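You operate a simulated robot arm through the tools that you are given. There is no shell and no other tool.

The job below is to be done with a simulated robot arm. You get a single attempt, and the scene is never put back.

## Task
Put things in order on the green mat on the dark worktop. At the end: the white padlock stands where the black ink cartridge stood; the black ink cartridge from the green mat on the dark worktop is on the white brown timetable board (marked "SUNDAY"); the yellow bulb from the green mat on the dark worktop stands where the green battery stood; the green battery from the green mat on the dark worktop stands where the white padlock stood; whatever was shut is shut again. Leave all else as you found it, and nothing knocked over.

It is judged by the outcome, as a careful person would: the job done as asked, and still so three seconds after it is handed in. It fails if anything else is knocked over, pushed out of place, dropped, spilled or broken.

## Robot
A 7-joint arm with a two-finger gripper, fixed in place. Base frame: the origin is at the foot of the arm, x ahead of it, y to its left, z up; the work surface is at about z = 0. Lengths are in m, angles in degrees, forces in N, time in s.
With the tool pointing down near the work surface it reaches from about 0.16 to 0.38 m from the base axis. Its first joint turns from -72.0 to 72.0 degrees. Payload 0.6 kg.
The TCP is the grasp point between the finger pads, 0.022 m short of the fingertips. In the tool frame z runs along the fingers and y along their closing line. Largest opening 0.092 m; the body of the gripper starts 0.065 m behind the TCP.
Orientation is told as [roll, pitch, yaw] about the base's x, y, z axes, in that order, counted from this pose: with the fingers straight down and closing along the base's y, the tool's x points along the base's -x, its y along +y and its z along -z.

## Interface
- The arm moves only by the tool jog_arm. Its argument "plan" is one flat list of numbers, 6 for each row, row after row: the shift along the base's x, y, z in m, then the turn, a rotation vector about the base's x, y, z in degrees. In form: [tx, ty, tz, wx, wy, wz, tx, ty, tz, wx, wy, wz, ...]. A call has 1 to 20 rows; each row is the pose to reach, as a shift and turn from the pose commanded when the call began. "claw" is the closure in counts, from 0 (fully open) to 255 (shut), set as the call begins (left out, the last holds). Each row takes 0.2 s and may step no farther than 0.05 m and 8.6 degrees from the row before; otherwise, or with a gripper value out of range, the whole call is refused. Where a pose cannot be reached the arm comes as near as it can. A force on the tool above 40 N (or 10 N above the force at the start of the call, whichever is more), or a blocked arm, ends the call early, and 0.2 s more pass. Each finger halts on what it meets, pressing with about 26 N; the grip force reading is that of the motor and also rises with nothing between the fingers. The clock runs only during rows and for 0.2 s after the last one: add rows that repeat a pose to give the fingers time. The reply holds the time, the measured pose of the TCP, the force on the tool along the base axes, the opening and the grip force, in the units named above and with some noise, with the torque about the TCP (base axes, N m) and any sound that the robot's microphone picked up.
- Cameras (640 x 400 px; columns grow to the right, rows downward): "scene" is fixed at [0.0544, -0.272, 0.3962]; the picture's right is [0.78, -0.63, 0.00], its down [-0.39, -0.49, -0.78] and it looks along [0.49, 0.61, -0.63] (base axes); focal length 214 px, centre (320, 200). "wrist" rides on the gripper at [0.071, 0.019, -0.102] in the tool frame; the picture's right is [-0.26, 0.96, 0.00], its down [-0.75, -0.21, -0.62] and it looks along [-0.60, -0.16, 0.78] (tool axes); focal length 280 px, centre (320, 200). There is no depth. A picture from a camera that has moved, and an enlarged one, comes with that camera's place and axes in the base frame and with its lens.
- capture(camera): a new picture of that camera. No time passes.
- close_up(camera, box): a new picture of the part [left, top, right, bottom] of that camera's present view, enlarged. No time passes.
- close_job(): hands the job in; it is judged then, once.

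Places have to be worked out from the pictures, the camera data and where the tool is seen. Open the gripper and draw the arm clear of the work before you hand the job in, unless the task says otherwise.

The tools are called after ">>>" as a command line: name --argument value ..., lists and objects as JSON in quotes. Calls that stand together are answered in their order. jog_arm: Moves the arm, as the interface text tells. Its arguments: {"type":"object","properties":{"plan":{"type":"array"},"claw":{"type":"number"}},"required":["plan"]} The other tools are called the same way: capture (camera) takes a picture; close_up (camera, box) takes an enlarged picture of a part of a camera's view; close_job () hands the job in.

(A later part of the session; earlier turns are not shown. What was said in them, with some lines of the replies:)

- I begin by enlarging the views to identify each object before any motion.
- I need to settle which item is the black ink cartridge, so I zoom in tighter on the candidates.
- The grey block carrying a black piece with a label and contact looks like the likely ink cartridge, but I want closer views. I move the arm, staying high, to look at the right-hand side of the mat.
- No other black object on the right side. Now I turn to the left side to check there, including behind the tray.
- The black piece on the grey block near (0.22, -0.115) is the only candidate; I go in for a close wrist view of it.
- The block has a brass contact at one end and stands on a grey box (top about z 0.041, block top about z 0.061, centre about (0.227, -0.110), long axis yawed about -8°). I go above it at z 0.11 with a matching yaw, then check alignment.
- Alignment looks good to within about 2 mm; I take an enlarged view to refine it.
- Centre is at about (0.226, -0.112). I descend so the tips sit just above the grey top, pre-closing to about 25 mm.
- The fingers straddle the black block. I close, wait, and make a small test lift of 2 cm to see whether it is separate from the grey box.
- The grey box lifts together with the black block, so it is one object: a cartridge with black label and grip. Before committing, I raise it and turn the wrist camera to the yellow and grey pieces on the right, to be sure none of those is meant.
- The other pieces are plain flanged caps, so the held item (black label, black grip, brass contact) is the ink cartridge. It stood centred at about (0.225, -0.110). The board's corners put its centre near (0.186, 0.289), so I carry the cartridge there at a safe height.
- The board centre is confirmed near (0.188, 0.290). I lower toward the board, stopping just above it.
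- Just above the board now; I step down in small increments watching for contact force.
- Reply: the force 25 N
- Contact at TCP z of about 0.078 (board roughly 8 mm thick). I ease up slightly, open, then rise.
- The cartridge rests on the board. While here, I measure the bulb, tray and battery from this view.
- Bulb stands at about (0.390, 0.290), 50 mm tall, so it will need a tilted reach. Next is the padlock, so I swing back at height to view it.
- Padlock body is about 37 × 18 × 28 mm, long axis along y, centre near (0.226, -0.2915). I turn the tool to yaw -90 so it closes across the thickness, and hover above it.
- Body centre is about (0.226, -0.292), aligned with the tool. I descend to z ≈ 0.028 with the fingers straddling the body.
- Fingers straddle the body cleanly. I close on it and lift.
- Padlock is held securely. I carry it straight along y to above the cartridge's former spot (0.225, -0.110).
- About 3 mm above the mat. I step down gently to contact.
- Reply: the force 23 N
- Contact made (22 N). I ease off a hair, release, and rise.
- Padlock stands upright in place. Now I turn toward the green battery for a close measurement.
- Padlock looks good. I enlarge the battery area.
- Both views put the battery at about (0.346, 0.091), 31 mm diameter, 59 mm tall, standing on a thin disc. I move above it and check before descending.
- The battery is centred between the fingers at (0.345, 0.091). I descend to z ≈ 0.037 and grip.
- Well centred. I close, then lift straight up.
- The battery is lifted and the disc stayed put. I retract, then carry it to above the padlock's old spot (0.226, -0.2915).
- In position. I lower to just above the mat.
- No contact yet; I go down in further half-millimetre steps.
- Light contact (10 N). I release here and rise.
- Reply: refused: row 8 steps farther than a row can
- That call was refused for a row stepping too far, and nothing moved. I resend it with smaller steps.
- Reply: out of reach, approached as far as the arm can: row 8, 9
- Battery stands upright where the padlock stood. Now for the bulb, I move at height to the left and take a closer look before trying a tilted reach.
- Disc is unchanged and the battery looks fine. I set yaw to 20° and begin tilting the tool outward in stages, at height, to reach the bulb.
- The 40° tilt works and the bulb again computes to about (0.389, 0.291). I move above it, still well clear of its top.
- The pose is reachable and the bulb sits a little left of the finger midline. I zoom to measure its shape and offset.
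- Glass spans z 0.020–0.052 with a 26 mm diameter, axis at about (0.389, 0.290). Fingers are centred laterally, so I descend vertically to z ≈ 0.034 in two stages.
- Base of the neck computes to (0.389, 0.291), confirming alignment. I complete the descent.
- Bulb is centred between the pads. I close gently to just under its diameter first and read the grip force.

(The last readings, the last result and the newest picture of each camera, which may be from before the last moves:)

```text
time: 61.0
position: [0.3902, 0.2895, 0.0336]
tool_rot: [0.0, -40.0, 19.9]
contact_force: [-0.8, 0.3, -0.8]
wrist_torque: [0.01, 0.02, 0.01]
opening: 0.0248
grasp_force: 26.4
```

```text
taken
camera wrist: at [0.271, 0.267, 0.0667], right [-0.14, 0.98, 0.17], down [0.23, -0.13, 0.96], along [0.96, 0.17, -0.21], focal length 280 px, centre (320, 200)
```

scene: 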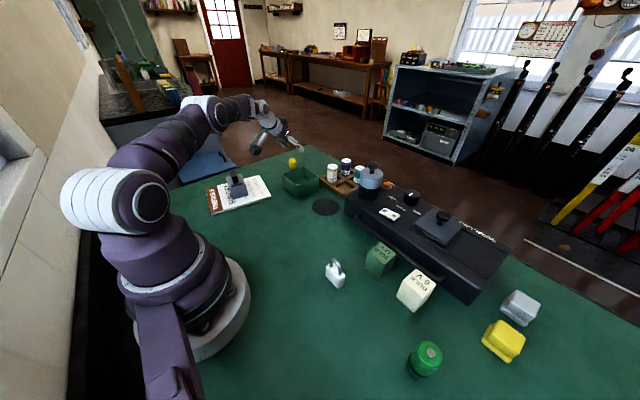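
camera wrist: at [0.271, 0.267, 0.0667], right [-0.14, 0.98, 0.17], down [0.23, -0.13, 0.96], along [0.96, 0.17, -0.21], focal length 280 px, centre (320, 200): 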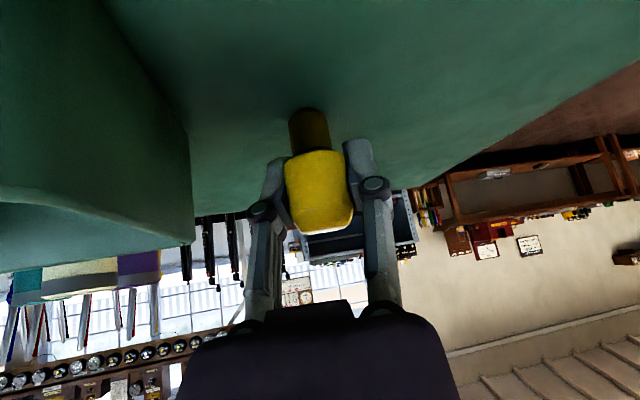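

Grip is firm. I lift the bulb straight up keeping the tilt.

>>> jog_arm --plan '[0, 0, 0.005, 0, 0, 0, 0, 0, 0.02, 0, 0, 0, 0, 0, 0.05, 0, 0, 0, 0, 0, 0.085, 0, 0, 0, 0, 0, 0.1, 0, 0, 0, 0, 0, 0.1, 0, 0, 0]' --claw 255

>>> capture --camera "wrist"

>>> close_up --camera "scene" --box '[220, 110, 380, 220]'

```text
time: 62.4
position: [0.3895, 0.2899, 0.1332]
tool_rot: [-0.1, -40.0, 19.8]
contact_force: [0.4, -0.3, -0.5]
wrist_torque: [0.01, 0.01, -0.04]
opening: 0.0249
grasp_force: 26.1
```

```text
taken
camera wrist: at [0.2715, 0.2673, 0.1667], right [-0.14, 0.98, 0.17], down [0.23, -0.13, 0.96], along [0.96, 0.17, -0.21], focal length 280 px, centre (320, 200)
```

wrist: 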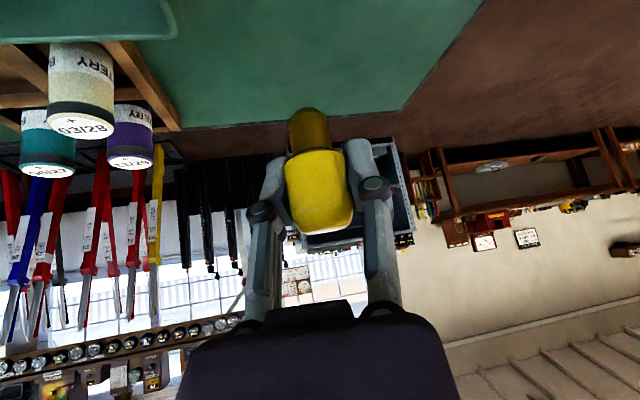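

```text
3.64 times, centred on (300, 165) of scene
camera zoom: at [0.0544, -0.272, 0.3962], right [0.78, -0.63, 0.0], down [-0.39, -0.49, -0.78], along [0.49, 0.61, -0.63], focal length 780 px, centre (393, 327)
```

zoom: 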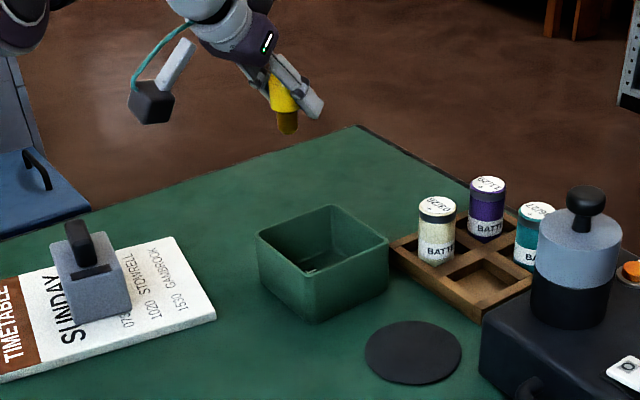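

The bulb is held upright. I translate it to above the battery's former place (0.346, 0.091) with the same orientation.

>>> jog_arm --plan '[-0.015, -0.03, 0, 0, 0, 0, -0.025, -0.063, 0, 0, 0, 0, -0.034, -0.097, 0, 0, 0, 0, -0.04, -0.131, 0, 0, 0, 0, -0.0435, -0.165, 0, 0, 0, 0, -0.0435, -0.199, 0, 0, 0, 0, -0.0435, -0.199, -0.03, 0, 0, 0, -0.0435, -0.199, -0.06, 0, 0, 0, -0.0435, -0.199, -0.06, 0, 0, 0]'

>>> capture --camera "wrist"

>>> close_up --camera "scene" --box '[260, 130, 420, 240]'

```text
time: 64.4
position: [0.3468, 0.0913, 0.0723]
tool_rot: [0.0, -40.0, 20.1]
contact_force: [0.1, 0.4, -0.2]
wrist_torque: [-0.01, 0.03, 0.02]
opening: 0.0253
grasp_force: 25.5
```

```text
taken
camera wrist: at [0.2273, 0.0683, 0.1056], right [-0.14, 0.98, 0.17], down [0.23, -0.13, 0.96], along [0.96, 0.18, -0.21], focal length 280 px, centre (320, 200)
```

wrist: 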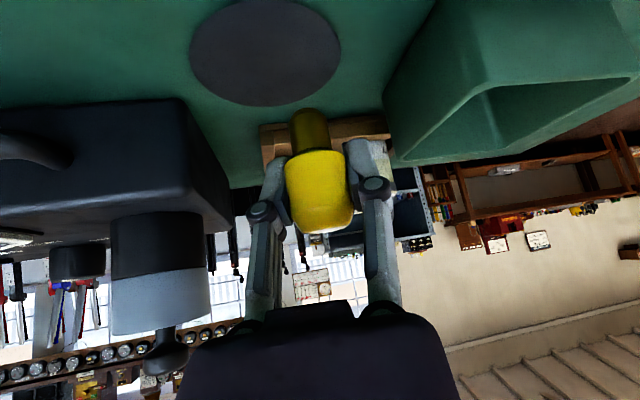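

```text
3.64 times, centred on (340, 185) of scene
camera zoom: at [0.0544, -0.272, 0.3962], right [0.78, -0.63, 0.0], down [-0.39, -0.49, -0.78], along [0.49, 0.61, -0.63], focal length 780 px, centre (247, 254)
```

zoom: 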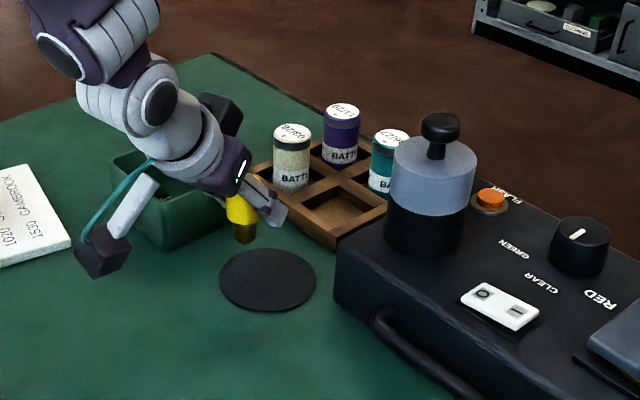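

Bulb is above the disc, lined up with the battery's old spot. I lower to just above the disc.

>>> jog_arm --plan '[-0.0005, 0, -0.015, 0, 0, 0, -0.0005, 0, -0.028, 0, 0, 0, -0.0005, 0, -0.034, 0, 0, 0, -0.0005, 0, -0.034, 0, 0, 0]'

>>> close_up --camera "scene" --box '[290, 160, 370, 220]'

>>> capture --camera "wrist"

```text
time: 65.4
position: [0.3453, 0.0916, 0.0392]
tool_rot: [0.0, -40.1, 19.9]
contact_force: [-0.1, 1.2, -0.6]
wrist_torque: [-0.02, 0.0, 0.0]
opening: 0.025
grasp_force: 25.9
```

```text
6.67 times, centred on (330, 190) of scene
camera zoom: at [0.0544, -0.272, 0.3962], right [0.78, -0.63, 0.0], down [-0.39, -0.49, -0.78], along [0.49, 0.61, -0.63], focal length 1430 px, centre (253, 267)
```

zoom: 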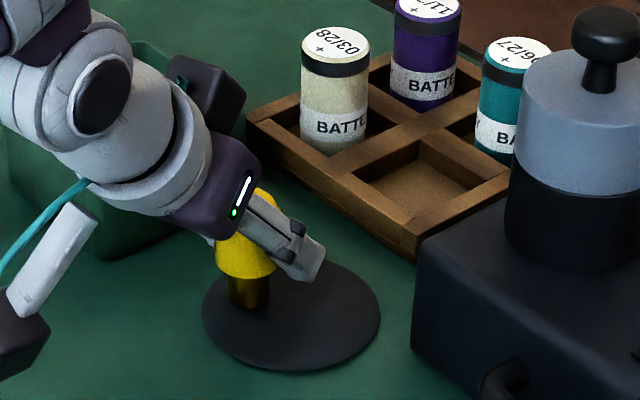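

```text
taken
camera wrist: at [0.227, 0.0682, 0.0719], right [-0.14, 0.98, 0.17], down [0.23, -0.13, 0.96], along [0.96, 0.17, -0.21], focal length 280 px, centre (320, 200)
```

wrist: 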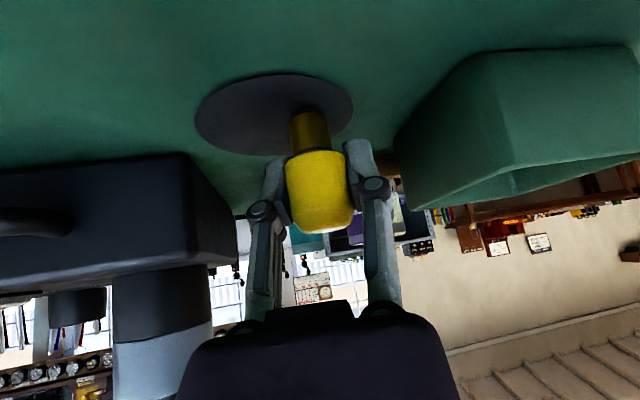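

>>> jog_arm --plan '[0, 0, -0.001, 0, 0, 0, 0, 0, -0.002, 0, 0, 0]'

>>> jog_arm --plan '[0, 0, -0.0005, 0, 0, 0, 0, 0, -0.001, 0, 0, 0]'

```text
time: 66.0
position: [0.3446, 0.0918, 0.037]
tool_rot: [-0.1, -40.0, 20.0]
contact_force: [0.3, 0.0, -0.5]
wrist_torque: [0.03, -0.01, 0.01]
opening: 0.0249
grasp_force: 26.2
```

```text
time: 66.6
position: [0.3448, 0.0913, 0.0361]
tool_rot: [0.0, -40.1, 20.0]
contact_force: [-3.6, -1.5, 8.7]
wrist_torque: [-0.05, 0.11, 0.01]
opening: 0.025
grasp_force: 26.3
```

Bulb base touches the disc lightly (about 9 N). I open and back off along the tool axis.

>>> jog_arm --plan '[0, 0, 0.0003, 0, 0, 0, 0, 0, 0.0003, 0, 0, 0, 0, 0, 0.0003, 0, 0, 0, 0, 0, 0.0003, 0, 0, 0, -0.009, -0.0033, 0.0115, 0, 0, 0, -0.018, -0.0066, 0.023, 0, 0, 0, -0.036, -0.013, 0.046, 0, 0, 0, -0.06, -0.022, 0.0766, 0, 0, 0, -0.0846, -0.031, 0.107, 0, 0, 0, -0.0846, -0.031, 0.107, 0, 0, 0]' --claw 110

>>> capture --camera "wrist"

>>> capture --camera "scene"

>>> close_up --camera "scene" --box '[260, 130, 420, 240]'

```text
time: 68.8
position: [0.2613, 0.0606, 0.1433]
tool_rot: [0.0, -40.1, 19.9]
contact_force: [-0.8, 0.3, -0.5]
wrist_torque: [0.01, 0.0, -0.01]
opening: 0.0523
grasp_force: 0.1
```

```text
taken
camera wrist: at [0.1424, 0.0369, 0.177], right [-0.14, 0.98, 0.17], down [0.24, -0.13, 0.96], along [0.96, 0.18, -0.21], focal length 280 px, centre (320, 200)
```

wrist: 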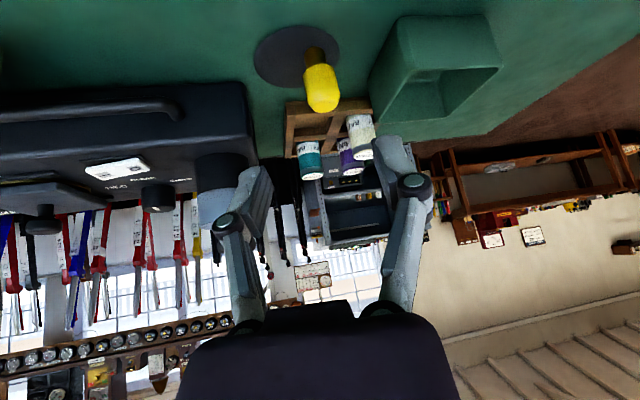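

```text
taken
```

scene: 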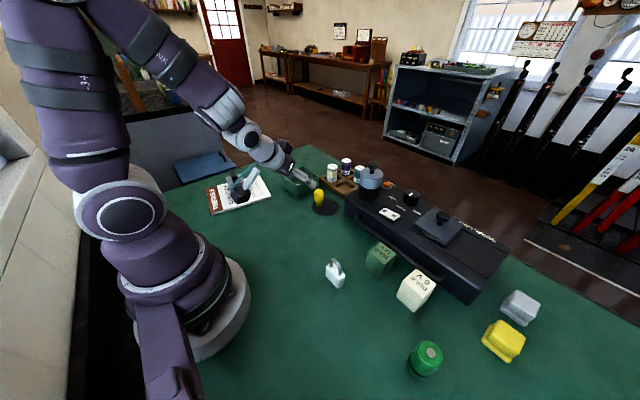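

```text
3.64 times, centred on (340, 185) of scene
camera zoom: at [0.0544, -0.272, 0.3962], right [0.78, -0.63, 0.0], down [-0.39, -0.49, -0.78], along [0.49, 0.61, -0.63], focal length 780 px, centre (247, 254)
```

zoom: 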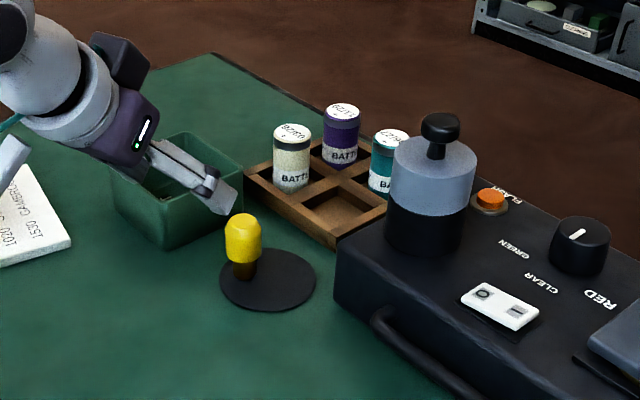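

Bulb stands upright on the disc. I untilt the tool while rising, and return near the starting pose, clear of everything.

>>> jog_arm --plan '[-0.005, -0.01, 0.02, 0, 0, 0, -0.01, -0.02, 0.04, -2.74, 7.52, 0, -0.015, -0.03, 0.06, -5.47, 15.04, 0, -0.02, -0.05, 0.08, -8.21, 22.56, 0, -0.02, -0.07, 0.1, -10.94, 30.08, 0, -0.02, -0.09, 0.112, -13.68, 37.6, 0, -0.02, -0.12, 0.112, -13.68, 37.6, 0, -0.02, -0.12, 0.112, -13.68, 37.6, 0]' --claw 0

>>> jog_arm --plan '[0, 0, 0, 0, 0, -7, 0, 0, 0, 0, 0, -14, 0, 0, 0, 0, 0, -20, 0, 0, 0, 0, 0, -20, 0, 0, 0, 0, 0, -20]'

>>> capture --camera "wrist"

>>> capture --camera "scene"

>>> close_up --camera "scene" --box '[200, 140, 400, 260]'

>>> close_up --camera "scene" --box '[300, 220, 540, 390]'

```text
time: 70.6
position: [0.2403, -0.059, 0.2567]
tool_rot: [0.0, 0.0, 20.0]
contact_force: [-0.4, 0.1, -0.5]
wrist_torque: [0.02, 0.04, 0.04]
opening: 0.0922
grasp_force: 0.1
```

```text
time: 71.8
position: [0.2406, -0.0584, 0.2569]
tool_rot: [0.0, 0.1, -0.1]
contact_force: [-0.2, -0.3, 0.0]
wrist_torque: [-0.03, -0.02, 0.0]
opening: 0.0919
grasp_force: 0.0
```

```text
taken
camera wrist: at [0.1705, -0.0401, 0.3588], right [0.26, 0.96, 0.0], down [0.75, -0.21, 0.63], along [0.6, -0.16, -0.78], focal length 280 px, centre (320, 200)
```

wrist: 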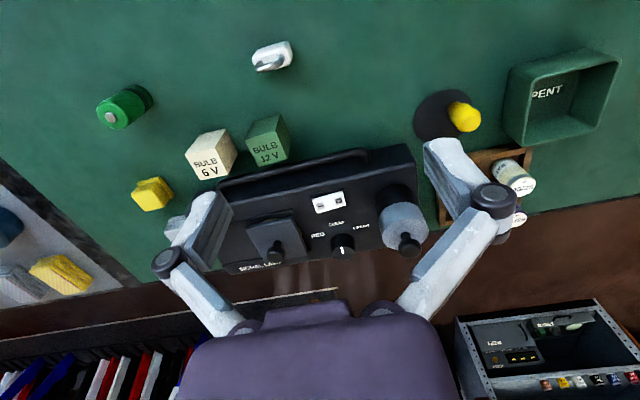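

```text
taken
```

scene: 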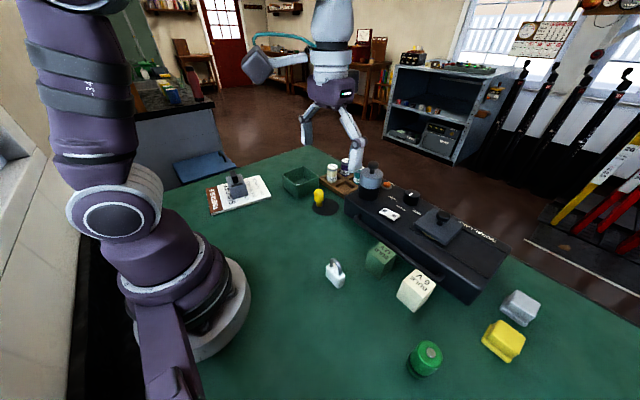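

```text
3.20 times, centred on (300, 200) of scene
camera zoom: at [0.0544, -0.272, 0.3962], right [0.78, -0.63, 0.0], down [-0.39, -0.49, -0.78], along [0.49, 0.61, -0.63], focal length 686 px, centre (384, 200)
```

zoom: 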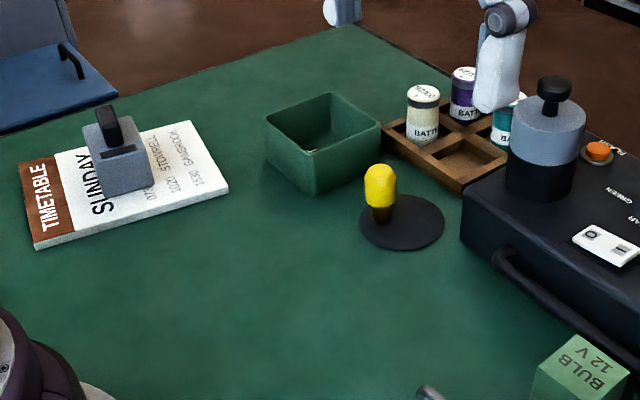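

```text
2.35 times, centred on (420, 305) of scene
camera zoom: at [0.0544, -0.272, 0.3962], right [0.78, -0.63, 0.0], down [-0.39, -0.49, -0.78], along [0.49, 0.61, -0.63], focal length 505 px, centre (85, -47)
```

zoom: 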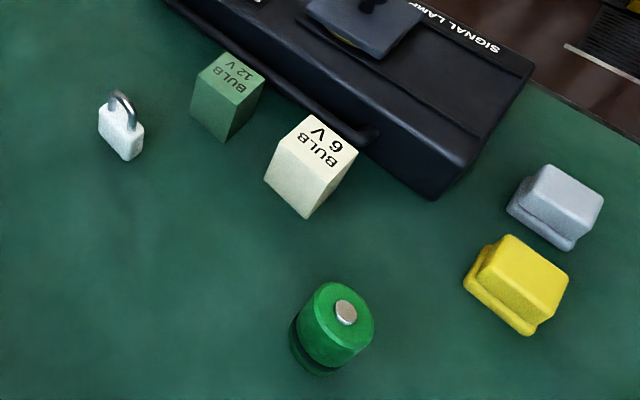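

All four moves check out in the final pictures: every item is upright and in its place, nothing else has moved, and the gripper is open and clear. I hand the job in.

>>> close_job

```text
The job is handed in.
```

I moved all four items and handed the job in. In the last pictures everything stood upright, nothing else had shifted, and the gripper was open and clear of the work.

- **Black ink cartridge:** it is on the timetable board marked "SUNDAY", near the middle. I took the grey block with the black label and black grip to be the cartridge. It lifted as one piece, and I found no other black candidate on the mat. No label on it confirmed this.
- **White padlock:** it stands where the cartridge stood.
- **Green battery:** it stands where the padlock stood.
- **Yellow bulb:** it stands on the dark disc, where the battery stood. It was too far out for an upright grip, so I picked it up and set it down with the tool tilted 40°.

I did not open anything during the job, so nothing needed shutting again.
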